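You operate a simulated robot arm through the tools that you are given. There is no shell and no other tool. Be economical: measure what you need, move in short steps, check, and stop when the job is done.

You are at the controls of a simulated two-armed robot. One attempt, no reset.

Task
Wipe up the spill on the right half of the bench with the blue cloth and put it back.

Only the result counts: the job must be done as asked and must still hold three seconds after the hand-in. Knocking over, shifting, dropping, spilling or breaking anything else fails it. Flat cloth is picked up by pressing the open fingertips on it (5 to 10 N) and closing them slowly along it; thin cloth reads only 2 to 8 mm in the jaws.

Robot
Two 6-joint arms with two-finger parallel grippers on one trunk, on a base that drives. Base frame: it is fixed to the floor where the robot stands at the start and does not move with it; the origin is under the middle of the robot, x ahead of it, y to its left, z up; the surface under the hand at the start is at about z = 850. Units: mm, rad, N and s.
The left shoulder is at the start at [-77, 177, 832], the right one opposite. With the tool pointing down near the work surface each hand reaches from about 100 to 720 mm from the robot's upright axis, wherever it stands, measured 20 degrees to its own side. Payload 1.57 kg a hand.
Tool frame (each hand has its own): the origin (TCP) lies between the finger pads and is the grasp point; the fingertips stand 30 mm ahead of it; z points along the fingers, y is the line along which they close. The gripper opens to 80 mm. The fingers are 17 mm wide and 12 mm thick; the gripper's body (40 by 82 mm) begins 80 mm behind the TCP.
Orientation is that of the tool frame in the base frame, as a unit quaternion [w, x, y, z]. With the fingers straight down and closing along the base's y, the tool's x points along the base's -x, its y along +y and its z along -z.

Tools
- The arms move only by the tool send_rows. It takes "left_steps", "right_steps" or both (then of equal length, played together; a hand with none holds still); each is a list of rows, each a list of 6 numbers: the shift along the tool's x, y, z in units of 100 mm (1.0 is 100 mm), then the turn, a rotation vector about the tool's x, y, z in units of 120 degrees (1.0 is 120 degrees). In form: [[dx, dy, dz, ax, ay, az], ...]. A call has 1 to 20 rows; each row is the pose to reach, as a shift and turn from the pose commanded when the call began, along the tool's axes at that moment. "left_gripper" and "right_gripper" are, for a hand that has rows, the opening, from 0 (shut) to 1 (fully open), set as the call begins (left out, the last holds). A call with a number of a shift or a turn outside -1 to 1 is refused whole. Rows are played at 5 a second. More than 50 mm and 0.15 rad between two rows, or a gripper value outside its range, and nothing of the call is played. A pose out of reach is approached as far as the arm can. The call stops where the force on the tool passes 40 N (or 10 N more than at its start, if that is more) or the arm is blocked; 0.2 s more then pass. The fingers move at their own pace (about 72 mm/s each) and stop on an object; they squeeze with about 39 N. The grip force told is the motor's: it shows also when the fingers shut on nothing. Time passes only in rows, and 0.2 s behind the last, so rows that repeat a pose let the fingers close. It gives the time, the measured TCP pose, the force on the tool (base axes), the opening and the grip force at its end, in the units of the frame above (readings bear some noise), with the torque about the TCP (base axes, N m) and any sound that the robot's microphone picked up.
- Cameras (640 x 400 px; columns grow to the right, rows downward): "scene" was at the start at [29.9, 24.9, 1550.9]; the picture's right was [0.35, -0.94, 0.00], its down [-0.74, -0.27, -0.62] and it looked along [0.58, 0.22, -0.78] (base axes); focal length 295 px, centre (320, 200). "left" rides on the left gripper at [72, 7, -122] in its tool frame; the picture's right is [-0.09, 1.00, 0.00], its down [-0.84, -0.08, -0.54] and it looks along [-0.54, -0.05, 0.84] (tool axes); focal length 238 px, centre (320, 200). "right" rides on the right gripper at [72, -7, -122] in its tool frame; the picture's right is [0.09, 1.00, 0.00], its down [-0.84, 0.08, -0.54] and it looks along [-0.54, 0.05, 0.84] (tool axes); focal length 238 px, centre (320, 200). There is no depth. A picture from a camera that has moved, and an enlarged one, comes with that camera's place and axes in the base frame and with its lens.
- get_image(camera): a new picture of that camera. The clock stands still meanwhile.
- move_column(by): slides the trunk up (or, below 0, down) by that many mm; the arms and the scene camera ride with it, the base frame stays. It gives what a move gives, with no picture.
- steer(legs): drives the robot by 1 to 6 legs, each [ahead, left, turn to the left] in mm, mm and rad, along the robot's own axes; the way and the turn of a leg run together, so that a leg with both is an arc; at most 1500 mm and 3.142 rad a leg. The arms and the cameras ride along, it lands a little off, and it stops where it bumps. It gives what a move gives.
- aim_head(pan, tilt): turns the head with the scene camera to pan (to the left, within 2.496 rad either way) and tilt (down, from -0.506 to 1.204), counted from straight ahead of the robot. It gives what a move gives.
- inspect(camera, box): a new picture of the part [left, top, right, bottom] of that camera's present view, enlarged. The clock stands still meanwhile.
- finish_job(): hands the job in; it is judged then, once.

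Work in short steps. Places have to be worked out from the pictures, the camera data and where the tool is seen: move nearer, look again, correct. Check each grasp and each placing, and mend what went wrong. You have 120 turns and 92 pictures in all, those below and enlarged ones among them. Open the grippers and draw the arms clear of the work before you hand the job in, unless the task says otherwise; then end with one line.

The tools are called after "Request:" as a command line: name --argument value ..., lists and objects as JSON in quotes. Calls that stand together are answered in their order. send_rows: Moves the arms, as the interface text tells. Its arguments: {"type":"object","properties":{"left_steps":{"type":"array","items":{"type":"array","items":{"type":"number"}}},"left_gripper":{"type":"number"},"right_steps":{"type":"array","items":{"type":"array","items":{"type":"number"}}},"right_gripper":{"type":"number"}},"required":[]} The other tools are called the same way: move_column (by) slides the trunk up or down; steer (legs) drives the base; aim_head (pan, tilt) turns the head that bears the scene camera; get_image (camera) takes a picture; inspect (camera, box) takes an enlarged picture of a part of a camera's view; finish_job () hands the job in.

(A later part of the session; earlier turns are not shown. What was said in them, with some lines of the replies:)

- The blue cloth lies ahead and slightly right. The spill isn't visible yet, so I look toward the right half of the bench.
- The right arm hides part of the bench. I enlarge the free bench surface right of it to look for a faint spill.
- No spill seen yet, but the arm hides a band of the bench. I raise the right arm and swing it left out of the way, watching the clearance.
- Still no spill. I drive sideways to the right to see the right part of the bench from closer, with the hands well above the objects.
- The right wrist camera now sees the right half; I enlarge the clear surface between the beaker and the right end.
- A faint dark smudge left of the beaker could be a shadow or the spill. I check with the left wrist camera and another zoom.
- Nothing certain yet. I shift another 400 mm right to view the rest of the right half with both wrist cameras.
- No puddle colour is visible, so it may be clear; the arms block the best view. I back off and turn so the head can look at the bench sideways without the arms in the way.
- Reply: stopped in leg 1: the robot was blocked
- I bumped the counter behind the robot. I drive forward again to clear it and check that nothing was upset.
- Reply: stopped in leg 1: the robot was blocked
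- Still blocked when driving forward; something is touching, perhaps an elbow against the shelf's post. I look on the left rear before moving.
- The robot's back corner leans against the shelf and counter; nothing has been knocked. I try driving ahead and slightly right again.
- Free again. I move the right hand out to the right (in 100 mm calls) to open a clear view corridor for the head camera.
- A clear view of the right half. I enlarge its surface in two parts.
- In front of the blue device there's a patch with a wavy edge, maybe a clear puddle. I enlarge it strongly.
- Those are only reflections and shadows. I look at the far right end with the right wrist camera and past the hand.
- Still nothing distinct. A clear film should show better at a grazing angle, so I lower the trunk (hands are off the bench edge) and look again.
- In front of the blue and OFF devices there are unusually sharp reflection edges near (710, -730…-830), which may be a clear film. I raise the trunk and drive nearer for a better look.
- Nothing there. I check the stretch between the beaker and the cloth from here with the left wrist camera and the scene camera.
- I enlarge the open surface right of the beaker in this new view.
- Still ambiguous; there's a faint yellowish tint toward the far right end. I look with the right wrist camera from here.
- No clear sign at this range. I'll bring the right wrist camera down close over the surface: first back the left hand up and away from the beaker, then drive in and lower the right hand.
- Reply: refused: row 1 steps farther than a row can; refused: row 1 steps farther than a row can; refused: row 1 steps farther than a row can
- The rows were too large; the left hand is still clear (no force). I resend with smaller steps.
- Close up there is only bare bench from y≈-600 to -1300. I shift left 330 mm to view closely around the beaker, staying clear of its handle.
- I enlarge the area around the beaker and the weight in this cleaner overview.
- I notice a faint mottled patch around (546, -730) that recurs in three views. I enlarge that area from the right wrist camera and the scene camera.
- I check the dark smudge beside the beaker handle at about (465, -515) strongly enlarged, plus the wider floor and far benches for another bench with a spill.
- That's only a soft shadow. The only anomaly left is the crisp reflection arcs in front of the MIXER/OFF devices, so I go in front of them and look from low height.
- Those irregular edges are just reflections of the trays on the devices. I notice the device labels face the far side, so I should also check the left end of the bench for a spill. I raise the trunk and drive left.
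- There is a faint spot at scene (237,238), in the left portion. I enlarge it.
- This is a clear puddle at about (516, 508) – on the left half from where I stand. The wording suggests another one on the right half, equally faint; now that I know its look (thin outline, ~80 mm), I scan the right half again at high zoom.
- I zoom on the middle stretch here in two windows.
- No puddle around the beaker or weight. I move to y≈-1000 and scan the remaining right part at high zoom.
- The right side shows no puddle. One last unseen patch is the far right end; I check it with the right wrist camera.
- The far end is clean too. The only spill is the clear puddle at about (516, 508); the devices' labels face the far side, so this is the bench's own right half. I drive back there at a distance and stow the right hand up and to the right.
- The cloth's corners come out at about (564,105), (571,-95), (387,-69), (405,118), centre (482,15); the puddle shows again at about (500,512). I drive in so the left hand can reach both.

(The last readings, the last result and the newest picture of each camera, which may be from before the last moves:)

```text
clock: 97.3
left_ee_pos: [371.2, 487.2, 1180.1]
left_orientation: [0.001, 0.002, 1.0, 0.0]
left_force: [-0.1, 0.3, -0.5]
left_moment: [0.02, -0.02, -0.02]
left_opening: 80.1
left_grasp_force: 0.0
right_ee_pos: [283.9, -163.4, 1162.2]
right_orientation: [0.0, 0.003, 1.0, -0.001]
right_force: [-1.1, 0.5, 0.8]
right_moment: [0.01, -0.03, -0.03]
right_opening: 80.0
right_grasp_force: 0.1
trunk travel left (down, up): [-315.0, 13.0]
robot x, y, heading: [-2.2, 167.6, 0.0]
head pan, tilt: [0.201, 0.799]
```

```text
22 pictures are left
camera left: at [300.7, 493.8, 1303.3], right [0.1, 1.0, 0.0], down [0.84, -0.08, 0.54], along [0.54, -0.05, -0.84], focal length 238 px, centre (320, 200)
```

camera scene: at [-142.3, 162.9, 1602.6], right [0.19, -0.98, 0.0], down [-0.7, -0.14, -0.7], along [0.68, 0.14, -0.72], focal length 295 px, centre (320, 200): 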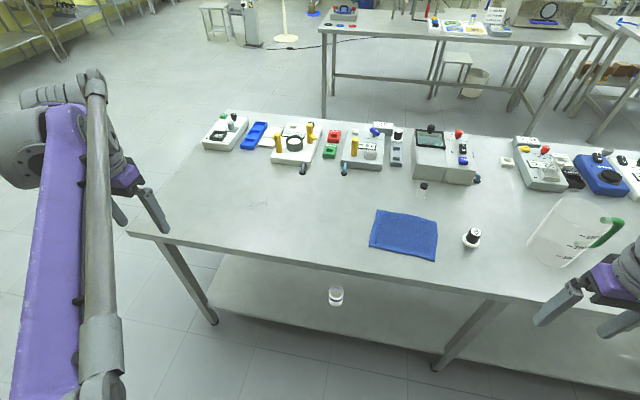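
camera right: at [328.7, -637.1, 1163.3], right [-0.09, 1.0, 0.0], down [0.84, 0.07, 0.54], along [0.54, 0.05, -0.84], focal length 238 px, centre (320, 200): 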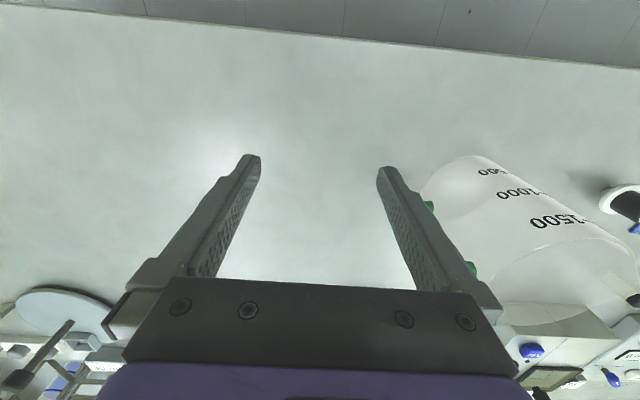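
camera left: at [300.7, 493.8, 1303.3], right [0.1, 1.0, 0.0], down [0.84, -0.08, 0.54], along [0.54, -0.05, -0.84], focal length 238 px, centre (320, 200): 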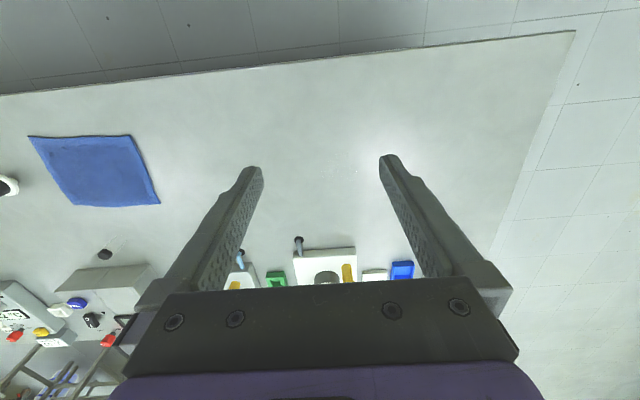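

Cloth centre agrees (~(475,12)). I take one zoom to fix the puddle's location from this camera.

Request:
inspect --camera "left" --box '[255, 120, 395, 220]'

```text
4.00 times, centred on (325, 170) of left
camera zoom: at [300.7, 493.8, 1303.3], right [0.1, 1.0, 0.0], down [0.84, -0.08, 0.54], along [0.54, -0.05, -0.84], focal length 953 px, centre (300, 320)
```

zoom: 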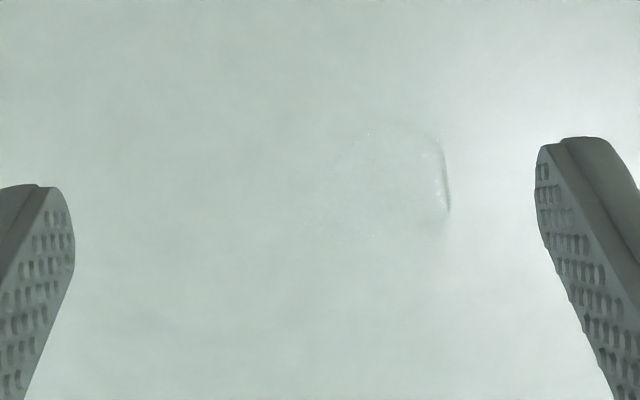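

Puddle centre is about (513,518), radius ~40. I carry the open left hand to above the cloth's centre in five calls, descending to z≈955.

Request:
send_rows --left_steps '[[-0.07, -0.32, 0.15, 0, 0, 0], [-0.14, -0.64, 0.3, 0, 0, 0], [-0.21, -0.95, 0.45, 0, 0, 0]]' --left_gripper 1

Request:
send_rows --left_steps '[[-0.07, -0.32, 0.15, 0, 0, 0], [-0.14, -0.64, 0.3, 0, 0, 0], [-0.21, -0.95, 0.45, 0, 0, 0]]'

Request:
send_rows --left_steps '[[-0.07, -0.32, 0.15, 0, 0, 0], [-0.14, -0.64, 0.3, 0, 0, 0], [-0.21, -0.95, 0.45, 0, 0, 0]]'

Request:
send_rows --left_steps '[[-0.07, -0.32, 0.15, 0, 0, 0], [-0.14, -0.64, 0.3, 0, 0, 0], [-0.21, -0.95, 0.45, 0, 0, 0]]'

Request:
send_rows --left_steps '[[-0.07, -0.32, 0.15, 0, 0, 0], [-0.14, -0.64, 0.3, 0, 0, 0], [-0.21, -0.95, 0.45, 0, 0, 0]]'

Request:
get_image --camera "left"

```text
clock: 98.1
left_ee_pos: [393.6, 391.5, 1134.2]
left_orientation: [0.0, 0.002, 1.0, 0.0]
left_force: [0.4, 0.3, -0.4]
left_moment: [0.02, 0.05, -0.02]
left_opening: 79.6
left_grasp_force: 0.0
right_ee_pos: [285.0, -164.0, 1161.4]
right_orientation: [0.0, 0.003, 1.0, 0.0]
right_force: [0.0, 0.1, -0.5]
right_moment: [0.02, 0.0, 0.01]
right_opening: 80.1
right_grasp_force: 0.0
trunk travel left (down, up): [-315.0, 13.0]
robot x, y, heading: [-1.9, 168.4, -0.006]
head pan, tilt: [0.201, 0.799]
```

```text
clock: 98.9
left_ee_pos: [413.0, 296.8, 1089.5]
left_orientation: [0.0, 0.003, 1.0, 0.0]
left_force: [-0.2, 0.0, 0.6]
left_moment: [0.01, -0.03, -0.01]
left_opening: 80.0
left_grasp_force: 0.0
right_ee_pos: [284.0, -164.1, 1161.3]
right_orientation: [0.0, 0.003, 1.0, 0.0]
right_force: [-0.5, -0.6, 0.1]
right_moment: [0.01, 0.0, 0.02]
right_opening: 80.0
right_grasp_force: 0.0
trunk travel left (down, up): [-315.0, 13.0]
robot x, y, heading: [-2.4, 166.1, -0.006]
head pan, tilt: [0.201, 0.799]
```

```text
clock: 99.7
left_ee_pos: [434.3, 203.5, 1042.9]
left_orientation: [0.001, 0.003, 1.0, 0.001]
left_force: [0.3, 0.6, -0.5]
left_moment: [-0.03, -0.02, -0.01]
left_opening: 80.0
left_grasp_force: 0.0
right_ee_pos: [284.3, -163.7, 1160.1]
right_orientation: [0.0, 0.003, 1.0, 0.0]
right_force: [-0.6, 0.7, -0.1]
right_moment: [0.04, 0.0, -0.03]
right_opening: 79.7
right_grasp_force: 0.2
trunk travel left (down, up): [-315.0, 13.0]
robot x, y, heading: [-3.4, 167.0, -0.0]
head pan, tilt: [0.201, 0.799]
```

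```text
clock: 100.5
left_ee_pos: [456.1, 107.1, 997.9]
left_orientation: [0.0, 0.004, 1.0, 0.0]
left_force: [0.5, -0.1, 0.2]
left_moment: [0.0, -0.02, 0.02]
left_opening: 80.2
left_grasp_force: 0.0
right_ee_pos: [284.5, -163.8, 1162.0]
right_orientation: [0.0, 0.002, 1.0, -0.001]
right_force: [-0.4, 0.4, 0.2]
right_moment: [-0.01, 0.02, 0.01]
right_opening: 80.0
right_grasp_force: 0.2
trunk travel left (down, up): [-315.0, 13.0]
robot x, y, heading: [-4.9, 167.2, -0.008]
head pan, tilt: [0.201, 0.799]
```

```text
clock: 101.3
left_ee_pos: [477.1, 11.2, 954.5]
left_orientation: [0.001, 0.002, 1.0, 0.001]
left_force: [-0.7, -1.4, -0.4]
left_moment: [0.03, -0.02, 0.02]
left_opening: 80.0
left_grasp_force: 0.1
right_ee_pos: [284.3, -164.5, 1161.5]
right_orientation: [0.0, 0.003, 1.0, 0.0]
right_force: [-0.3, -0.2, 0.5]
right_moment: [0.02, 0.01, 0.0]
right_opening: 79.9
right_grasp_force: 0.0
trunk travel left (down, up): [-315.0, 13.0]
robot x, y, heading: [-7.4, 168.0, -0.008]
head pan, tilt: [0.201, 0.799]
```

```text
20 pictures are left
camera left: at [406.0, 17.2, 1076.7], right [0.1, 1.0, 0.0], down [0.84, -0.08, 0.54], along [0.54, -0.05, -0.84], focal length 238 px, centre (320, 200)
```

left: 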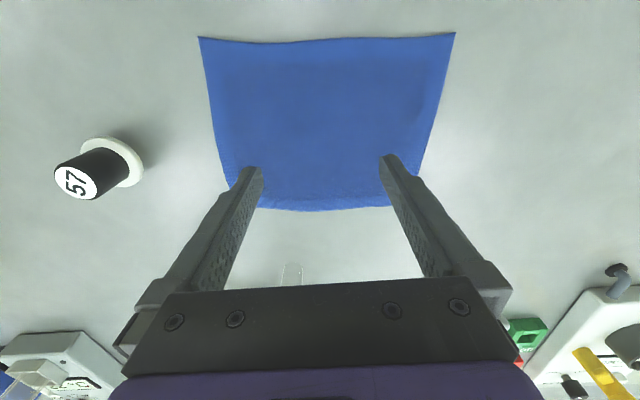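

Hand is centred over the cloth. I descend to just above contact and read the force.

Request:
send_rows --left_steps '[[0, 0, 0.3, 0, 0, 0], [0, 0, 0.55, 0, 0, 0], [0, 0, 0.65, 0, 0, 0], [0, 0, 0.7, 0, 0, 0], [0, 0, 0.7, 0, 0, 0]]'

```text
clock: 102.5
left_ee_pos: [475.0, 10.6, 884.9]
left_orientation: [0.001, 0.003, 1.0, 0.001]
left_force: [-0.4, -0.2, 0.5]
left_moment: [-0.01, -0.02, -0.03]
left_opening: 79.6
left_grasp_force: 0.2
right_ee_pos: [283.7, -162.9, 1161.7]
right_orientation: [-0.001, 0.003, 1.0, 0.0]
right_force: [0.2, -0.8, 0.3]
right_moment: [-0.01, -0.02, 0.0]
right_opening: 80.1
right_grasp_force: 0.1
trunk travel left (down, up): [-315.0, 13.0]
robot x, y, heading: [-2.9, 168.2, -0.008]
head pan, tilt: [0.201, 0.799]
```

No contact yet; I lower a few millimetres more in small steps.

Request:
send_rows --left_steps '[[0, 0, 0.02, 0, 0, 0], [0, 0, 0.04, 0, 0, 0], [0, 0, 0.04, 0, 0, 0]]'

```text
clock: 103.3
left_ee_pos: [475.6, 11.9, 881.7]
left_orientation: [0.002, 0.003, 1.0, 0.0]
left_force: [4.6, -2.6, 24.6]
left_moment: [-0.03, -0.13, -0.04]
left_opening: 80.1
left_grasp_force: 0.0
right_ee_pos: [282.8, -164.5, 1162.2]
right_orientation: [0.001, 0.002, 1.0, 0.001]
right_force: [-0.5, -0.3, 0.5]
right_moment: [0.0, -0.03, 0.0]
right_opening: 79.8
right_grasp_force: 0.0
trunk travel left (down, up): [-315.0, 13.0]
robot x, y, heading: [-3.8, 165.6, -0.004]
head pan, tilt: [0.201, 0.799]
```

24.6 N is too hard; I ease up by about 2 mm.

Request:
send_rows --left_steps '[[0, 0, -0.02, 0, 0, 0], [0, 0, -0.02, 0, 0, 0]]'

```text
clock: 103.9
left_ee_pos: [473.8, 11.2, 882.3]
left_orientation: [0.001, 0.003, 1.0, 0.0]
left_force: [2.3, -0.3, 12.2]
left_moment: [-0.03, -0.06, 0.0]
left_opening: 79.8
left_grasp_force: 0.1
right_ee_pos: [282.5, -162.9, 1161.2]
right_orientation: [-0.001, 0.002, 1.0, 0.0]
right_force: [-0.3, 0.1, 0.2]
right_moment: [0.01, -0.01, 0.02]
right_opening: 79.9
right_grasp_force: 0.0
trunk travel left (down, up): [-315.0, 13.0]
robot x, y, heading: [-4.3, 164.0, -0.006]
head pan, tilt: [0.201, 0.799]
```

12 N; I lift 0.7 mm more for ~8 N and close the fingers in stages.

Request:
send_rows --left_steps '[[0, 0, -0.007, 0, 0, 0], [0, 0, -0.007, 0, 0, 0]]' --left_gripper 0.8

Request:
send_rows --left_steps '[[0, 0, 0, 0, 0, 0], [0, 0, 0, 0, 0, 0]]' --left_gripper 0.6

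Request:
send_rows --left_steps '[[0, 0, 0, 0, 0, 0], [0, 0, 0, 0, 0, 0]]' --left_gripper 0.4

Request:
send_rows --left_steps '[[0, 0, 0, 0, 0, 0], [0, 0, 0, 0, 0, 0]]' --left_gripper 0.2

Request:
send_rows --left_steps '[[0, 0, 0, 0, 0, 0], [0, 0, 0, 0, 0, 0], [0, 0, 0, 0, 0, 0]]' --left_gripper 0

Request:
get_image --camera "left"

```text
clock: 104.5
left_ee_pos: [474.6, 11.3, 883.8]
left_orientation: [0.0, 0.003, 1.0, 0.0]
left_force: [1.0, -0.4, 3.4]
left_moment: [-0.01, -0.01, -0.01]
left_opening: 63.6
left_grasp_force: 0.0
right_ee_pos: [282.5, -164.9, 1160.7]
right_orientation: [0.0, 0.003, 1.0, 0.001]
right_force: [-0.4, 0.3, -0.4]
right_moment: [0.01, 0.0, -0.01]
right_opening: 79.9
right_grasp_force: 0.1
trunk travel left (down, up): [-315.0, 13.0]
robot x, y, heading: [-2.1, 165.8, -0.005]
head pan, tilt: [0.201, 0.799]
```

```text
clock: 105.1
left_ee_pos: [475.5, 11.7, 885.4]
left_orientation: [0.001, 0.002, 1.0, 0.0]
left_force: [0.4, 0.1, 2.4]
left_moment: [0.0, 0.02, 0.0]
left_opening: 47.7
left_grasp_force: 0.0
right_ee_pos: [284.7, -162.9, 1161.4]
right_orientation: [0.0, 0.003, 1.0, 0.0]
right_force: [0.2, 0.4, -0.3]
right_moment: [-0.02, 0.01, 0.0]
right_opening: 80.2
right_grasp_force: 0.1
trunk travel left (down, up): [-315.0, 13.0]
robot x, y, heading: [-3.1, 166.3, -0.005]
head pan, tilt: [0.201, 0.799]
```

```text
clock: 105.7
left_ee_pos: [475.3, 13.5, 883.9]
left_orientation: [0.0, 0.002, 1.0, 0.001]
left_force: [0.2, 0.3, 2.4]
left_moment: [0.03, -0.05, -0.02]
left_opening: 31.9
left_grasp_force: 0.1
right_ee_pos: [282.8, -163.2, 1161.3]
right_orientation: [0.0, 0.003, 1.0, 0.0]
right_force: [-0.3, 0.2, -0.2]
right_moment: [-0.04, 0.0, -0.03]
right_opening: 80.0
right_grasp_force: 0.1
trunk travel left (down, up): [-315.0, 13.0]
robot x, y, heading: [-6.6, 164.4, -0.009]
head pan, tilt: [0.201, 0.799]
```

```text
clock: 106.3
left_ee_pos: [475.1, 12.1, 882.6]
left_orientation: [0.0, 0.003, 1.0, 0.0]
left_force: [0.0, 0.6, 2.7]
left_moment: [0.01, 0.03, -0.03]
left_opening: 17.1
left_grasp_force: 0.7
right_ee_pos: [283.4, -163.5, 1162.3]
right_orientation: [0.0, 0.003, 1.0, 0.001]
right_force: [0.1, -0.3, -0.1]
right_moment: [-0.01, -0.01, 0.02]
right_opening: 80.3
right_grasp_force: 0.1
trunk travel left (down, up): [-315.0, 13.0]
robot x, y, heading: [-2.9, 168.4, -0.003]
head pan, tilt: [0.201, 0.799]
```

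```text
clock: 107.1
left_ee_pos: [474.6, 11.0, 883.9]
left_orientation: [0.0, 0.002, 1.0, 0.0]
left_force: [0.6, -0.9, 6.5]
left_moment: [0.05, -0.02, -0.03]
left_opening: 7.8
left_grasp_force: 26.6
right_ee_pos: [283.4, -163.0, 1161.5]
right_orientation: [-0.001, 0.003, 1.0, 0.0]
right_force: [-0.8, 0.1, -0.9]
right_moment: [0.0, 0.01, -0.01]
right_opening: 80.1
right_grasp_force: 0.0
trunk travel left (down, up): [-315.0, 13.0]
robot x, y, heading: [-1.6, 164.0, -0.007]
head pan, tilt: [0.201, 0.799]
```

```text
19 pictures are left
camera left: at [403.8, 18.5, 1006.4], right [0.1, 1.0, 0.0], down [0.84, -0.08, 0.54], along [0.54, -0.05, -0.84], focal length 238 px, centre (320, 200)
```

left: 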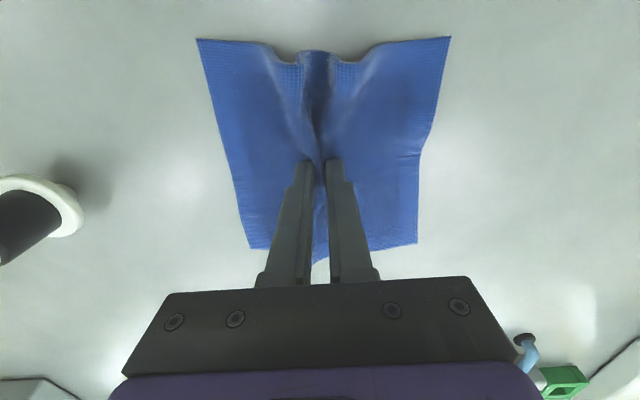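

The cloth is gripped (7.8 mm with fold). I drag it low and flat across the empty bench toward the puddle, first 100 mm, then check.

Request:
send_rows --left_steps '[[0, 0, -0.03, 0, 0, 0], [-0.02, 0.25, -0.03, 0, 0, 0], [-0.04, 0.5, -0.03, 0, 0, 0], [-0.06, 0.75, -0.03, 0, 0, 0], [-0.08, 1, -0.03, 0, 0, 0]]'

Request:
get_image --camera "left"

```text
clock: 108.3
left_ee_pos: [485.1, 113.3, 888.4]
left_orientation: [0.001, 0.003, 1.0, 0.0]
left_force: [-0.8, 0.5, 0.2]
left_moment: [-0.01, -0.01, 0.0]
left_opening: 7.6
left_grasp_force: 27.0
right_ee_pos: [284.0, -162.3, 1161.8]
right_orientation: [0.0, 0.002, 1.0, 0.0]
right_force: [0.3, -0.6, 0.1]
right_moment: [-0.04, -0.02, 0.01]
right_opening: 80.2
right_grasp_force: 0.0
trunk travel left (down, up): [-315.0, 13.0]
robot x, y, heading: [-4.2, 167.1, -0.007]
head pan, tilt: [0.201, 0.799]
```

```text
18 pictures are left
camera left: at [413.5, 119.6, 1010.5], right [0.1, 1.0, 0.0], down [0.84, -0.08, 0.54], along [0.54, -0.05, -0.84], focal length 238 px, centre (320, 200)
```

left: 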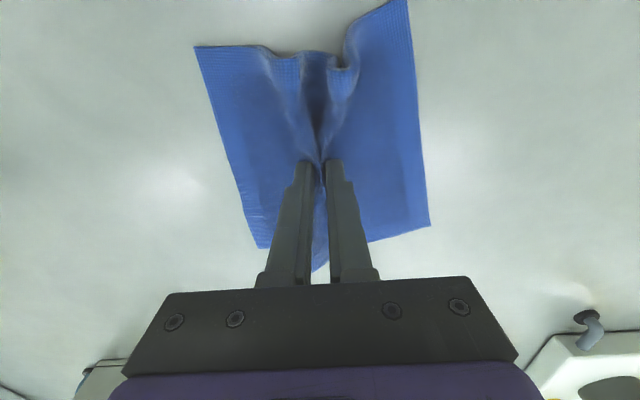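

The cloth follows well. I continue to y≈410.

Request:
send_rows --left_steps '[[-0.02, 0.25, 0, 0, 0, 0], [-0.04, 0.5, 0, 0, 0, 0], [-0.06, 0.75, 0, 0, 0, 0], [-0.08, 1, 0, 0, 0, 0]]'

Request:
send_rows --left_steps '[[-0.02, 0.25, 0, 0, 0, 0], [-0.04, 0.5, 0, 0, 0, 0], [-0.06, 0.75, 0, 0, 0, 0], [-0.08, 1, 0, 0, 0, 0]]'

Request:
send_rows --left_steps '[[-0.02, 0.25, 0, 0, 0, 0], [-0.04, 0.5, 0, 0, 0, 0], [-0.06, 0.75, 0, 0, 0, 0], [-0.08, 1, 0, 0, 0, 0]]'

Request:
get_image --camera "left"

```text
clock: 109.3
left_ee_pos: [492.1, 213.1, 888.0]
left_orientation: [0.002, 0.002, 1.0, 0.001]
left_force: [-0.3, 0.7, 0.1]
left_moment: [0.03, 0.02, -0.02]
left_opening: 7.7
left_grasp_force: 26.8
right_ee_pos: [283.9, -163.0, 1162.5]
right_orientation: [0.0, 0.002, 1.0, 0.0]
right_force: [0.2, -0.1, -0.2]
right_moment: [0.03, 0.01, 0.01]
right_opening: 80.1
right_grasp_force: 0.1
trunk travel left (down, up): [-315.0, 13.0]
robot x, y, heading: [1.1, 172.5, -0.004]
head pan, tilt: [0.201, 0.799]
```

```text
clock: 110.3
left_ee_pos: [502.0, 312.7, 886.1]
left_orientation: [0.002, 0.002, 1.0, 0.0]
left_force: [-0.1, 0.8, 0.1]
left_moment: [0.06, -0.01, 0.0]
left_opening: 7.9
left_grasp_force: 27.1
right_ee_pos: [283.6, -162.9, 1162.1]
right_orientation: [-0.001, 0.003, 1.0, -0.001]
right_force: [-0.3, 0.0, 0.7]
right_moment: [-0.02, 0.03, -0.02]
right_opening: 80.1
right_grasp_force: 0.1
trunk travel left (down, up): [-315.0, 13.0]
robot x, y, heading: [-2.0, 167.7, -0.004]
head pan, tilt: [0.201, 0.799]
```

```text
clock: 111.3
left_ee_pos: [510.4, 412.9, 885.7]
left_orientation: [0.0, 0.002, 1.0, 0.0]
left_force: [-0.2, 1.0, 0.7]
left_moment: [0.06, 0.0, -0.02]
left_opening: 7.6
left_grasp_force: 26.8
right_ee_pos: [283.0, -162.6, 1161.8]
right_orientation: [0.0, 0.003, 1.0, -0.001]
right_force: [0.1, 0.5, -0.6]
right_moment: [-0.03, 0.01, 0.01]
right_opening: 79.8
right_grasp_force: 0.2
trunk travel left (down, up): [-315.0, 13.0]
robot x, y, heading: [-1.1, 166.5, -0.008]
head pan, tilt: [0.201, 0.799]
```

```text
17 pictures are left
camera left: at [439.3, 419.2, 1007.6], right [0.1, 1.0, 0.0], down [0.84, -0.08, 0.54], along [0.54, -0.05, -0.84], focal length 238 px, centre (320, 200)
```

left: 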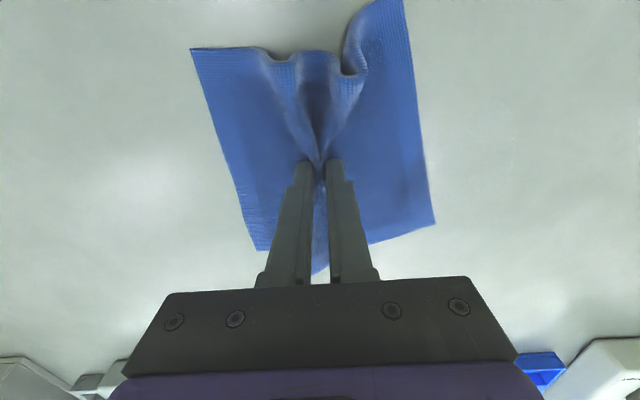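

The puddle should now lie just ahead of the cloth. I lower a little for light pressure and make the first stroke across it.

Request:
send_rows --left_steps '[[0, 0, 0.02, 0, 0, 0], [0, 0, 0.03, 0, 0, 0], [0, 0.25, 0.03, 0, 0, 0], [0, 0.5, 0.03, 0, 0, 0], [0, 0.75, 0.03, 0, 0, 0], [0, 1, 0.03, 0, 0, 0]]'

```text
clock: 112.7
left_ee_pos: [510.5, 512.2, 884.9]
left_orientation: [0.0, 0.003, 1.0, 0.001]
left_force: [0.6, -0.2, 0.6]
left_moment: [0.02, -0.02, 0.02]
left_opening: 7.5
left_grasp_force: 27.0
right_ee_pos: [283.4, -164.1, 1162.8]
right_orientation: [0.0, 0.004, 1.0, 0.0]
right_force: [0.1, -0.1, 0.5]
right_moment: [0.03, 0.02, -0.03]
right_opening: 80.1
right_grasp_force: 0.2
trunk travel left (down, up): [-315.0, 13.0]
robot x, y, heading: [-3.6, 166.1, -0.006]
head pan, tilt: [0.201, 0.799]
```

Little pressure; I lower 1.5 mm more at the puddle's centre and read the force.

Request:
send_rows --left_steps '[[0, 0, 0.008, 0, 0, 0], [0, 0.0, 0.015, 0, 0, 0], [0, 0, 0.015, 0, 0, 0]]'

```text
clock: 113.5
left_ee_pos: [510.4, 511.8, 884.1]
left_orientation: [0.001, 0.003, 1.0, 0.0]
left_force: [2.2, 1.2, 9.5]
left_moment: [0.07, -0.06, 0.01]
left_opening: 7.6
left_grasp_force: 26.5
right_ee_pos: [282.4, -163.9, 1161.9]
right_orientation: [0.001, 0.003, 1.0, 0.0]
right_force: [0.4, 0.0, 0.1]
right_moment: [-0.01, -0.03, 0.0]
right_opening: 80.0
right_grasp_force: 0.0
trunk travel left (down, up): [-315.0, 13.0]
robot x, y, heading: [-2.9, 171.4, -0.003]
head pan, tilt: [0.201, 0.799]
```

9.5 N – good. I rub in a raster over the puddle's area at this pressure.

Request:
send_rows --left_steps '[[0, 0.3, 0, 0, 0, 0], [0, 0.55, 0, 0, 0, 0], [-0.2, 0.55, 0, 0, 0, 0], [-0.2, 0.15, 0, 0, 0, 0], [-0.2, -0.3, 0, 0, 0, 0], [-0.4, -0.3, 0, 0, 0, 0], [-0.4, 0.1, 0, 0, 0, 0], [-0.4, 0.5, 0, 0, 0, 0], [-0.1, 0.5, 0, 0, 0, 0], [0.2, 0.5, 0, 0, 0, 0], [0.2, 0.1, 0, 0, 0, 0], [0.2, -0.35, 0, 0, 0, 0], [0.4, -0.35, 0, 0, 0, 0], [0.4, 0.1, 0, 0, 0, 0], [0.4, 0.5, 0, 0, 0, 0], [0.2, 0.2, 0, 0, 0, 0], [0, -0.1, 0, 0, 0, 0], [0, -0.4, 0, 0, 0, 0]]'

Request:
get_image --camera "left"

```text
clock: 117.3
left_ee_pos: [509.2, 469.5, 882.2]
left_orientation: [0.003, 0.003, 1.0, 0.001]
left_force: [3.0, 7.4, 37.2]
left_moment: [0.22, -0.09, 0.01]
left_opening: 7.8
left_grasp_force: 26.8
right_ee_pos: [282.2, -162.9, 1161.1]
right_orientation: [0.003, 0.003, 1.0, -0.001]
right_force: [-0.5, -0.7, -0.9]
right_moment: [-0.02, 0.01, 0.01]
right_opening: 80.3
right_grasp_force: 0.0
trunk travel left (down, up): [-315.0, 13.0]
robot x, y, heading: [-1.3, 168.3, -0.003]
head pan, tilt: [0.201, 0.799]
```

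```text
16 pictures are left
camera left: at [437.3, 476.1, 1004.7], right [0.1, 1.0, 0.0], down [0.83, -0.08, 0.55], along [0.54, -0.05, -0.84], focal length 238 px, centre (320, 200)
```

left: 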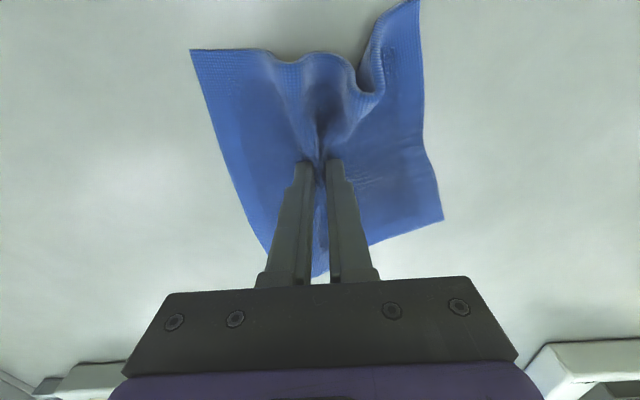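

Force climbed as the cloth bunched, so I lift 4 mm, draw the cloth back 100 mm and look whether the puddle is gone.

Request:
send_rows --left_steps '[[0, 0, -0.04, 0, 0, 0], [0, -0.3, -0.04, 0, 0, 0], [0, -0.65, -0.04, 0, 0, 0], [0, -1, -0.04, 0, 0, 0]]'

Request:
send_rows --left_steps '[[0, -0.3, 0, 0, 0, 0], [0, -0.65, 0, 0, 0, 0], [0, -1, 0, 0, 0, 0]]'

Request:
inspect --camera "left" --box '[430, 40, 640, 240]'

Request:
aim_head --pan 0.35 --tilt 0.8

Request:
get_image --camera "scene"

```text
clock: 118.3
left_ee_pos: [510.5, 369.7, 885.5]
left_orientation: [0.002, 0.002, 1.0, 0.002]
left_force: [0.3, 0.4, 0.5]
left_moment: [0.05, -0.05, 0.0]
left_opening: 7.9
left_grasp_force: 26.9
right_ee_pos: [284.0, -164.4, 1162.1]
right_orientation: [0.001, 0.002, 1.0, 0.0]
right_force: [-0.1, 0.2, 0.2]
right_moment: [-0.01, 0.0, -0.04]
right_opening: 80.1
right_grasp_force: 0.0
trunk travel left (down, up): [-315.0, 13.0]
robot x, y, heading: [-4.7, 167.4, -0.005]
head pan, tilt: [0.201, 0.799]
```

```text
clock: 119.1
left_ee_pos: [509.5, 273.6, 886.1]
left_orientation: [0.0, 0.003, 1.0, 0.0]
left_force: [-0.3, -0.5, -0.2]
left_moment: [0.04, 0.0, 0.0]
left_opening: 8.0
left_grasp_force: 27.1
right_ee_pos: [283.4, -163.9, 1161.9]
right_orientation: [0.001, 0.003, 1.0, 0.0]
right_force: [-0.4, 0.2, 0.0]
right_moment: [0.03, 0.03, 0.02]
right_opening: 80.2
right_grasp_force: 0.1
trunk travel left (down, up): [-315.0, 13.0]
robot x, y, heading: [-2.9, 167.0, -0.006]
head pan, tilt: [0.201, 0.799]
```

```text
2.00 times, centred on (535, 140) of left
camera zoom: at [438.8, 279.8, 1009.5], right [0.1, 1.0, 0.0], down [0.84, -0.08, 0.54], along [0.54, -0.05, -0.84], focal length 477 px, centre (-110, 320)
```

zoom: 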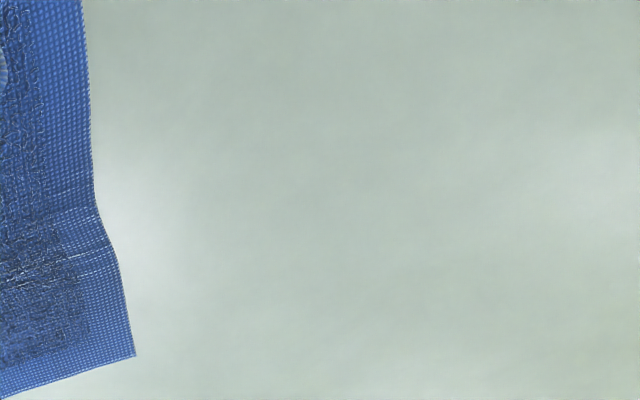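

```text
clock: 119.8
left_ee_pos: [509.8, 274.8, 887.5]
left_orientation: [0.001, 0.002, 1.0, 0.0]
left_force: [0.5, -1.2, -0.6]
left_moment: [0.04, 0.03, 0.01]
left_opening: 7.7
left_grasp_force: 27.2
right_ee_pos: [283.9, -162.5, 1160.6]
right_orientation: [0.0, 0.002, 1.0, 0.0]
right_force: [0.6, 0.0, 0.8]
right_moment: [0.01, 0.0, -0.01]
right_opening: 80.0
right_grasp_force: 0.1
trunk travel left (down, up): [-315.0, 13.0]
robot x, y, heading: [-4.5, 170.1, -0.01]
head pan, tilt: [0.351, 0.799]
```

```text
14 pictures are left
camera scene: at [31.0, 193.3, 1602.6], right [0.34, -0.94, 0.0], down [-0.67, -0.24, -0.7], along [0.66, 0.24, -0.72], focal length 295 px, centre (320, 200)
```

scene: 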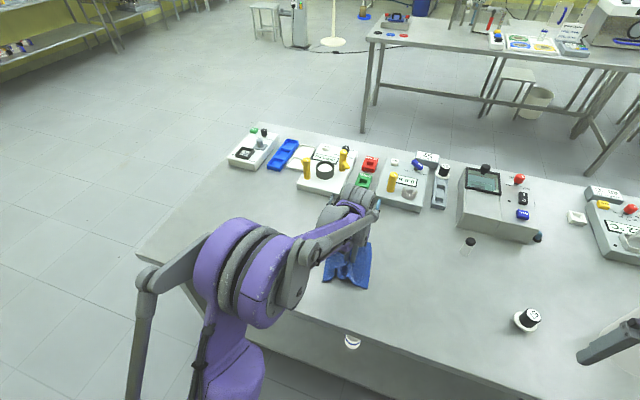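

The cloth is visibly damp, so it is picking up the liquid. I drag it further back toward its place and then check the puddle spot without the arm in the way.

Request:
send_rows --left_steps '[[0.04, -0.33, 0, 0, 0, 0], [0.08, -0.66, 0, 0, 0, 0], [0.12, -1, 0, 0, 0, 0]]'

Request:
send_rows --left_steps '[[0.03, -0.25, 0, 0, 0, 0], [0.06, -0.5, 0, 0, 0, 0], [0.08, -0.7, 0, 0, 0, 0]]'

Request:
aim_head --pan 0.5 --tilt 0.8

Request:
get_image --camera "scene"

```text
clock: 120.6
left_ee_pos: [499.9, 170.7, 887.5]
left_orientation: [0.001, 0.002, 1.0, 0.0]
left_force: [0.3, -0.5, -0.7]
left_moment: [0.05, 0.0, -0.01]
left_opening: 7.7
left_grasp_force: 26.6
right_ee_pos: [282.7, -163.6, 1161.2]
right_orientation: [0.0, 0.002, 1.0, 0.0]
right_force: [0.8, -0.5, 0.7]
right_moment: [0.0, 0.02, 0.0]
right_opening: 80.3
right_grasp_force: 0.1
trunk travel left (down, up): [-315.0, 13.0]
robot x, y, heading: [-3.0, 166.6, -0.003]
head pan, tilt: [0.351, 0.799]
```

```text
clock: 121.4
left_ee_pos: [488.4, 101.4, 886.7]
left_orientation: [-0.001, 0.002, 1.0, 0.0]
left_force: [-0.4, -0.2, -0.3]
left_moment: [0.07, 0.01, 0.01]
left_opening: 7.6
left_grasp_force: 26.9
right_ee_pos: [285.2, -162.8, 1161.9]
right_orientation: [0.0, 0.002, 1.0, 0.0]
right_force: [0.2, 0.2, 0.1]
right_moment: [0.03, 0.0, -0.02]
right_opening: 79.8
right_grasp_force: 0.1
trunk travel left (down, up): [-315.0, 13.0]
robot x, y, heading: [-0.4, 168.4, -0.005]
head pan, tilt: [0.351, 0.799]
```

```text
clock: 122.1
left_ee_pos: [488.5, 102.2, 886.6]
left_orientation: [0.002, 0.004, 1.0, 0.0]
left_force: [-0.2, -0.5, -0.7]
left_moment: [0.01, 0.02, -0.02]
left_opening: 7.7
left_grasp_force: 26.6
right_ee_pos: [284.5, -164.1, 1161.0]
right_orientation: [0.0, 0.003, 1.0, -0.001]
right_force: [-0.4, -0.6, -0.1]
right_moment: [0.02, 0.01, 0.04]
right_opening: 80.1
right_grasp_force: 0.0
trunk travel left (down, up): [-315.0, 13.0]
robot x, y, heading: [-2.3, 168.7, -0.005]
head pan, tilt: [0.499, 0.799]
```

```text
13 pictures are left
camera scene: at [26.2, 204.2, 1602.6], right [0.47, -0.88, 0.0], down [-0.63, -0.34, -0.7], along [0.61, 0.33, -0.72], focal length 295 px, centre (320, 200)
```

scene: 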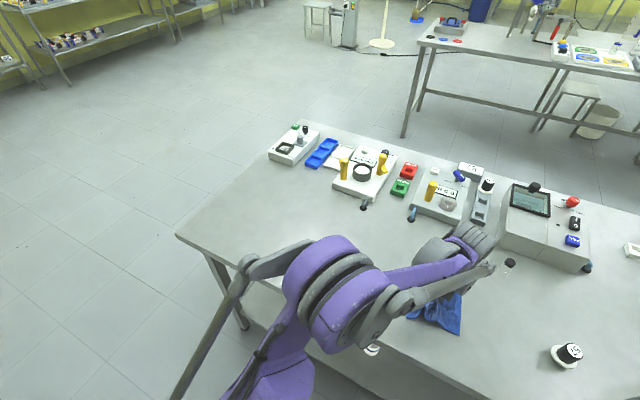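

The puddle spot should be near (305,235); I enlarge around it.

Request:
inspect --camera "scene" --box '[255, 180, 355, 243]'

```text
6.35 times, centred on (305, 212) of scene
camera zoom: at [26.2, 204.2, 1602.6], right [0.47, -0.88, 0.0], down [-0.63, -0.34, -0.7], along [0.61, 0.33, -0.72], focal length 1875 px, centre (415, 127)
```

zoom: 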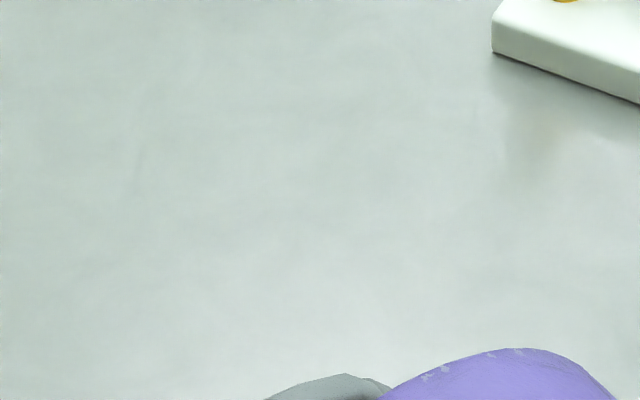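

No outline remains in the visible part. I bring the cloth to its original place (475,11) and look before releasing.

Request:
send_rows --left_steps '[[0.04, -0.3, 0, 0, 0, 0], [0.09, -0.6, 0, 0, 0, 0], [0.12, -0.92, 0, 0, 0, 0]]'

Request:
get_image --camera "left"

```text
clock: 122.9
left_ee_pos: [476.3, 10.5, 885.6]
left_orientation: [0.001, 0.003, 1.0, 0.001]
left_force: [-0.1, 0.9, 0.3]
left_moment: [0.06, 0.03, 0.0]
left_opening: 7.7
left_grasp_force: 26.3
right_ee_pos: [284.3, -163.5, 1160.8]
right_orientation: [0.0, 0.003, 1.0, 0.0]
right_force: [-0.5, 0.0, 0.7]
right_moment: [-0.02, 0.03, 0.0]
right_opening: 79.9
right_grasp_force: 0.1
trunk travel left (down, up): [-315.0, 13.0]
robot x, y, heading: [-4.8, 167.8, -0.007]
head pan, tilt: [0.499, 0.799]
```

```text
11 pictures are left
camera left: at [405.7, 17.0, 1007.8], right [0.1, 1.0, 0.0], down [0.84, -0.08, 0.54], along [0.54, -0.05, -0.84], focal length 238 px, centre (320, 200)
```

left: 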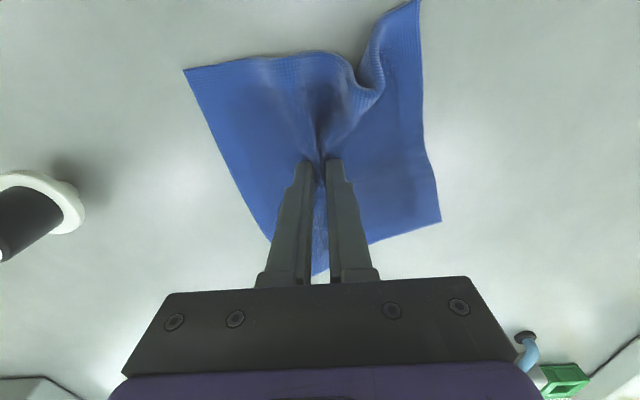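

The cloth is back in place. I press very lightly and open the fingers in stages so they spread the fold.

Request:
send_rows --left_steps '[[0, 0, 0.015, 0, 0, 0], [0, 0, 0.015, 0, 0, 0]]' --left_gripper 0.25

Request:
send_rows --left_steps '[[0, 0, 0, 0, 0, 0], [0, 0, 0, 0, 0, 0]]' --left_gripper 0.5

Request:
send_rows --left_steps '[[0, 0, 0, 0, 0, 0], [0, 0, 0, 0, 0, 0]]' --left_gripper 0.75

Request:
send_rows --left_steps '[[0, 0, 0, 0, 0, 0], [0, 0, 0, 0, 0, 0]]' --left_gripper 1

Request:
send_rows --left_steps '[[0, 0, -0.2, 0, 0, 0], [0, 0, -0.6, 0, 0, 0], [0, 0, -1, 0, 0, 0]]'

Request:
get_image --camera "left"

```text
clock: 123.5
left_ee_pos: [476.4, 10.9, 884.1]
left_orientation: [0.001, 0.003, 1.0, 0.001]
left_force: [0.3, -1.0, 1.3]
left_moment: [-0.03, 0.03, -0.01]
left_opening: 20.0
left_grasp_force: 0.0
right_ee_pos: [283.5, -163.4, 1161.4]
right_orientation: [0.001, 0.003, 1.0, 0.0]
right_force: [-0.2, -0.1, -0.3]
right_moment: [0.04, 0.03, 0.01]
right_opening: 80.0
right_grasp_force: 0.0
trunk travel left (down, up): [-315.0, 13.0]
robot x, y, heading: [-1.2, 167.5, -0.006]
head pan, tilt: [0.499, 0.799]
```

```text
clock: 124.1
left_ee_pos: [475.2, 11.0, 884.8]
left_orientation: [0.001, 0.003, 1.0, 0.0]
left_force: [0.2, 0.3, 1.3]
left_moment: [0.0, 0.01, -0.01]
left_opening: 39.9
left_grasp_force: 0.1
right_ee_pos: [282.3, -163.9, 1161.9]
right_orientation: [0.0, 0.002, 1.0, 0.0]
right_force: [-0.4, -0.1, 0.2]
right_moment: [-0.01, -0.02, -0.01]
right_opening: 80.1
right_grasp_force: 0.0
trunk travel left (down, up): [-315.0, 13.0]
robot x, y, heading: [-1.3, 167.1, -0.005]
head pan, tilt: [0.499, 0.799]
```

```text
clock: 124.7
left_ee_pos: [476.8, 11.9, 884.8]
left_orientation: [0.001, 0.003, 1.0, 0.0]
left_force: [0.1, -1.2, 1.2]
left_moment: [0.0, -0.01, 0.02]
left_opening: 59.7
left_grasp_force: 0.1
right_ee_pos: [283.7, -163.0, 1161.3]
right_orientation: [0.0, 0.003, 1.0, -0.001]
right_force: [-0.5, -0.1, -0.3]
right_moment: [0.01, 0.01, 0.0]
right_opening: 80.1
right_grasp_force: 0.1
trunk travel left (down, up): [-315.0, 13.0]
robot x, y, heading: [-3.1, 168.1, -0.008]
head pan, tilt: [0.499, 0.799]
```

```text
clock: 125.3
left_ee_pos: [476.0, 10.2, 884.5]
left_orientation: [0.001, 0.002, 1.0, 0.0]
left_force: [0.6, -0.2, 0.6]
left_moment: [0.01, -0.01, -0.03]
left_opening: 79.3
left_grasp_force: 0.1
right_ee_pos: [284.9, -163.8, 1160.2]
right_orientation: [0.0, 0.003, 1.0, 0.0]
right_force: [0.4, -0.4, 0.0]
right_moment: [-0.01, 0.0, 0.02]
right_opening: 80.1
right_grasp_force: 0.0
trunk travel left (down, up): [-315.0, 13.0]
robot x, y, heading: [-5.5, 166.0, -0.002]
head pan, tilt: [0.499, 0.799]
```

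```text
clock: 126.1
left_ee_pos: [475.7, 11.3, 984.3]
left_orientation: [0.001, 0.003, 1.0, 0.0]
left_force: [-0.4, -1.0, 0.1]
left_moment: [-0.02, 0.01, -0.02]
left_opening: 80.0
left_grasp_force: 0.1
right_ee_pos: [284.0, -162.8, 1162.4]
right_orientation: [0.0, 0.003, 1.0, 0.001]
right_force: [-0.6, -0.1, -0.1]
right_moment: [-0.02, 0.02, -0.04]
right_opening: 79.7
right_grasp_force: 0.1
trunk travel left (down, up): [-315.0, 13.0]
robot x, y, heading: [-1.0, 166.4, -0.005]
head pan, tilt: [0.499, 0.799]
```

```text
10 pictures are left
camera left: at [404.7, 17.6, 1107.1], right [0.1, 1.0, 0.0], down [0.84, -0.08, 0.54], along [0.54, -0.05, -0.84], focal length 238 px, centre (320, 200)
```

left: 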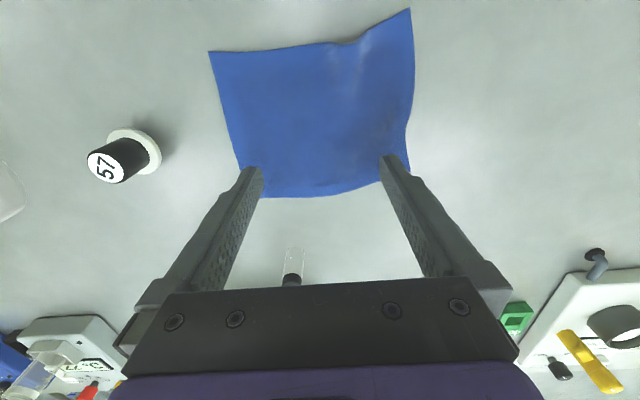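

The cloth lies flat at its original place. I move the left hand up and back left to inspect the wiped spot.

Request:
send_rows --left_steps '[[0.07, 0.32, -0.13, 0, 0, 0], [0.14, 0.64, -0.26, 0, 0, 0], [0.21, 0.95, -0.39, 0, 0, 0]]'

Request:
send_rows --left_steps '[[0.07, 0.32, -0.13, 0, 0, 0], [0.14, 0.64, -0.26, 0, 0, 0], [0.21, 0.95, -0.39, 0, 0, 0]]'

Request:
send_rows --left_steps '[[0.07, 0.32, -0.13, 0, 0, 0], [0.14, 0.64, -0.26, 0, 0, 0], [0.21, 0.95, -0.39, 0, 0, 0]]'

Request:
send_rows --left_steps '[[0.07, 0.32, -0.13, 0, 0, 0], [0.14, 0.64, -0.26, 0, 0, 0], [0.21, 0.95, -0.39, 0, 0, 0]]'

Request:
send_rows --left_steps '[[0.07, 0.32, -0.13, 0, 0, 0], [0.14, 0.64, -0.26, 0, 0, 0], [0.21, 0.95, -0.39, 0, 0, 0]]'

Request:
inspect --camera "left" --box '[255, 120, 395, 220]'

```text
clock: 126.9
left_ee_pos: [455.2, 107.1, 1023.2]
left_orientation: [0.001, 0.003, 1.0, 0.0]
left_force: [-0.1, 0.4, -0.3]
left_moment: [-0.06, 0.02, 0.04]
left_opening: 79.9
left_grasp_force: 0.0
right_ee_pos: [283.4, -161.8, 1162.3]
right_orientation: [0.0, 0.003, 1.0, -0.001]
right_force: [-0.9, -0.1, 0.0]
right_moment: [-0.04, 0.03, 0.0]
right_opening: 80.2
right_grasp_force: 0.1
trunk travel left (down, up): [-315.0, 13.0]
robot x, y, heading: [-1.9, 167.3, -0.007]
head pan, tilt: [0.499, 0.799]
```

```text
clock: 127.7
left_ee_pos: [434.2, 203.4, 1064.4]
left_orientation: [0.001, 0.003, 1.0, 0.0]
left_force: [-1.3, 0.3, 0.2]
left_moment: [-0.02, -0.01, 0.02]
left_opening: 79.9
left_grasp_force: 0.1
right_ee_pos: [284.8, -162.4, 1161.2]
right_orientation: [0.0, 0.002, 1.0, 0.0]
right_force: [0.0, -0.6, -0.5]
right_moment: [0.0, 0.02, 0.0]
right_opening: 79.9
right_grasp_force: 0.1
trunk travel left (down, up): [-315.0, 13.0]
robot x, y, heading: [-2.6, 167.2, -0.007]
head pan, tilt: [0.499, 0.799]
```

```text
clock: 128.5
left_ee_pos: [413.7, 298.0, 1100.7]
left_orientation: [0.0, 0.003, 1.0, 0.0]
left_force: [0.9, 0.7, 0.4]
left_moment: [0.0, 0.0, 0.02]
left_opening: 80.0
left_grasp_force: 0.0
right_ee_pos: [283.5, -162.5, 1162.3]
right_orientation: [-0.001, 0.003, 1.0, 0.0]
right_force: [0.0, 0.3, 0.2]
right_moment: [-0.03, 0.0, 0.0]
right_opening: 79.9
right_grasp_force: 0.0
trunk travel left (down, up): [-315.0, 13.0]
robot x, y, heading: [-3.9, 167.8, -0.005]
head pan, tilt: [0.499, 0.799]
```

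```text
clock: 129.3
left_ee_pos: [393.3, 390.5, 1139.5]
left_orientation: [0.001, 0.003, 1.0, 0.0]
left_force: [-0.2, 0.4, 0.6]
left_moment: [-0.01, -0.01, 0.03]
left_opening: 80.0
left_grasp_force: 0.0
right_ee_pos: [283.1, -163.8, 1161.9]
right_orientation: [-0.001, 0.003, 1.0, 0.0]
right_force: [-0.4, -0.5, -0.3]
right_moment: [0.01, 0.01, 0.01]
right_opening: 80.2
right_grasp_force: 0.1
trunk travel left (down, up): [-315.0, 13.0]
robot x, y, heading: [0.5, 167.8, -0.003]
head pan, tilt: [0.499, 0.799]
```

```text
clock: 130.1
left_ee_pos: [372.8, 485.0, 1179.5]
left_orientation: [0.0, 0.004, 1.0, -0.001]
left_force: [0.0, -0.9, -0.5]
left_moment: [-0.03, 0.01, -0.02]
left_opening: 79.6
left_grasp_force: 0.0
right_ee_pos: [284.1, -162.0, 1161.5]
right_orientation: [0.0, 0.003, 1.0, 0.0]
right_force: [0.3, 0.1, -0.1]
right_moment: [0.03, -0.01, 0.0]
right_opening: 80.0
right_grasp_force: 0.0
trunk travel left (down, up): [-315.0, 13.0]
robot x, y, heading: [-5.4, 167.7, -0.004]
head pan, tilt: [0.499, 0.799]
```

```text
4.00 times, centred on (325, 170) of left
camera zoom: at [301.6, 492.3, 1301.0], right [0.1, 1.0, 0.0], down [0.84, -0.08, 0.54], along [0.54, -0.05, -0.84], focal length 953 px, centre (300, 320)
```

zoom: 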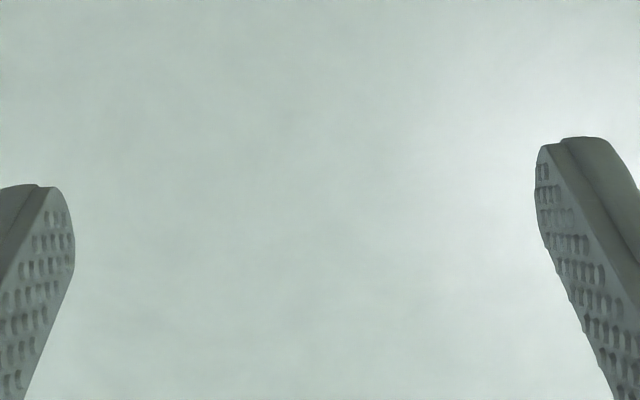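

The puddle is gone. I back the robot off so both arms are clear and take a last overview.

Request:
steer --legs '[[-170, 0, 0]]'

Request:
aim_head --pan 0.2 --tilt 0.8

Request:
get_image --camera "scene"

Request:
inspect --camera "scene" --box '[210, 175, 310, 240]'

```text
clock: 131.6
left_ee_pos: [205.4, 486.3, 1178.8]
left_orientation: [-0.001, 0.002, 1.0, 0.0]
left_force: [0.1, 0.0, 0.9]
left_moment: [0.0, 0.02, 0.03]
left_opening: 80.2
left_grasp_force: 0.0
right_ee_pos: [117.2, -162.4, 1161.5]
right_orientation: [-0.001, 0.003, 1.0, 0.0]
right_force: [-0.3, -0.5, 0.4]
right_moment: [-0.04, 0.03, 0.0]
right_opening: 80.2
right_grasp_force: 0.0
trunk travel left (down, up): [-315.0, 13.0]
robot x, y, heading: [-170.3, 168.1, -0.003]
head pan, tilt: [0.499, 0.799]
```

```text
clock: 132.4
left_ee_pos: [203.5, 486.2, 1179.1]
left_orientation: [0.001, 0.004, 1.0, -0.001]
left_force: [-0.2, 0.0, 0.6]
left_moment: [0.01, 0.0, -0.01]
left_opening: 80.1
left_grasp_force: 0.2
right_ee_pos: [115.2, -161.8, 1162.3]
right_orientation: [0.001, 0.002, 1.0, -0.001]
right_force: [0.1, 0.1, -0.2]
right_moment: [0.0, 0.0, -0.02]
right_opening: 80.2
right_grasp_force: 0.2
trunk travel left (down, up): [-315.0, 13.0]
robot x, y, heading: [-170.3, 168.1, -0.008]
head pan, tilt: [0.201, 0.799]
```

```text
8 pictures are left
camera scene: at [-134.1, 182.5, 1602.6], right [0.2, -0.98, 0.0], down [-0.7, -0.14, -0.7], along [0.68, 0.14, -0.72], focal length 295 px, centre (320, 200)
```

scene: 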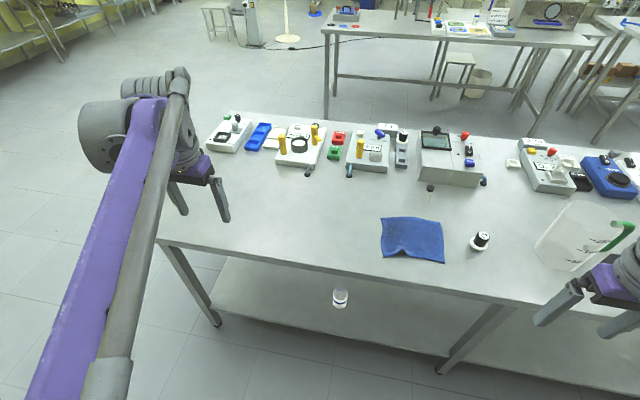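

```text
6.15 times, centred on (260, 208) of scene
camera zoom: at [-134.1, 182.5, 1602.6], right [0.2, -0.98, 0.0], down [-0.7, -0.14, -0.7], along [0.68, 0.14, -0.72], focal length 1818 px, centre (689, 154)
```

zoom: 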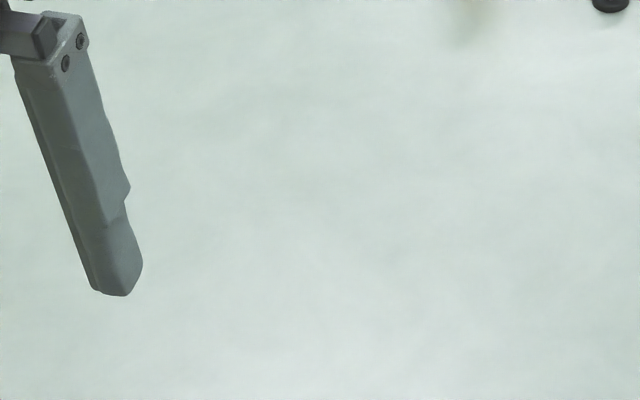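

The wiped spot is clean, the cloth lies back in place, nothing else moved, and both hands are open and clear. I hand in.

Request:
finish_job

```text
The job is handed in.
```

I wiped up the one spill I could find and laid the blue cloth back flat in its place, but that spill was on the robot's left. I took it as the bench's right half because the device labels face the far side, and I found no spill on the robot's right. I bumped the counter or shelf behind the robot once while backing up, and nothing appeared knocked over.
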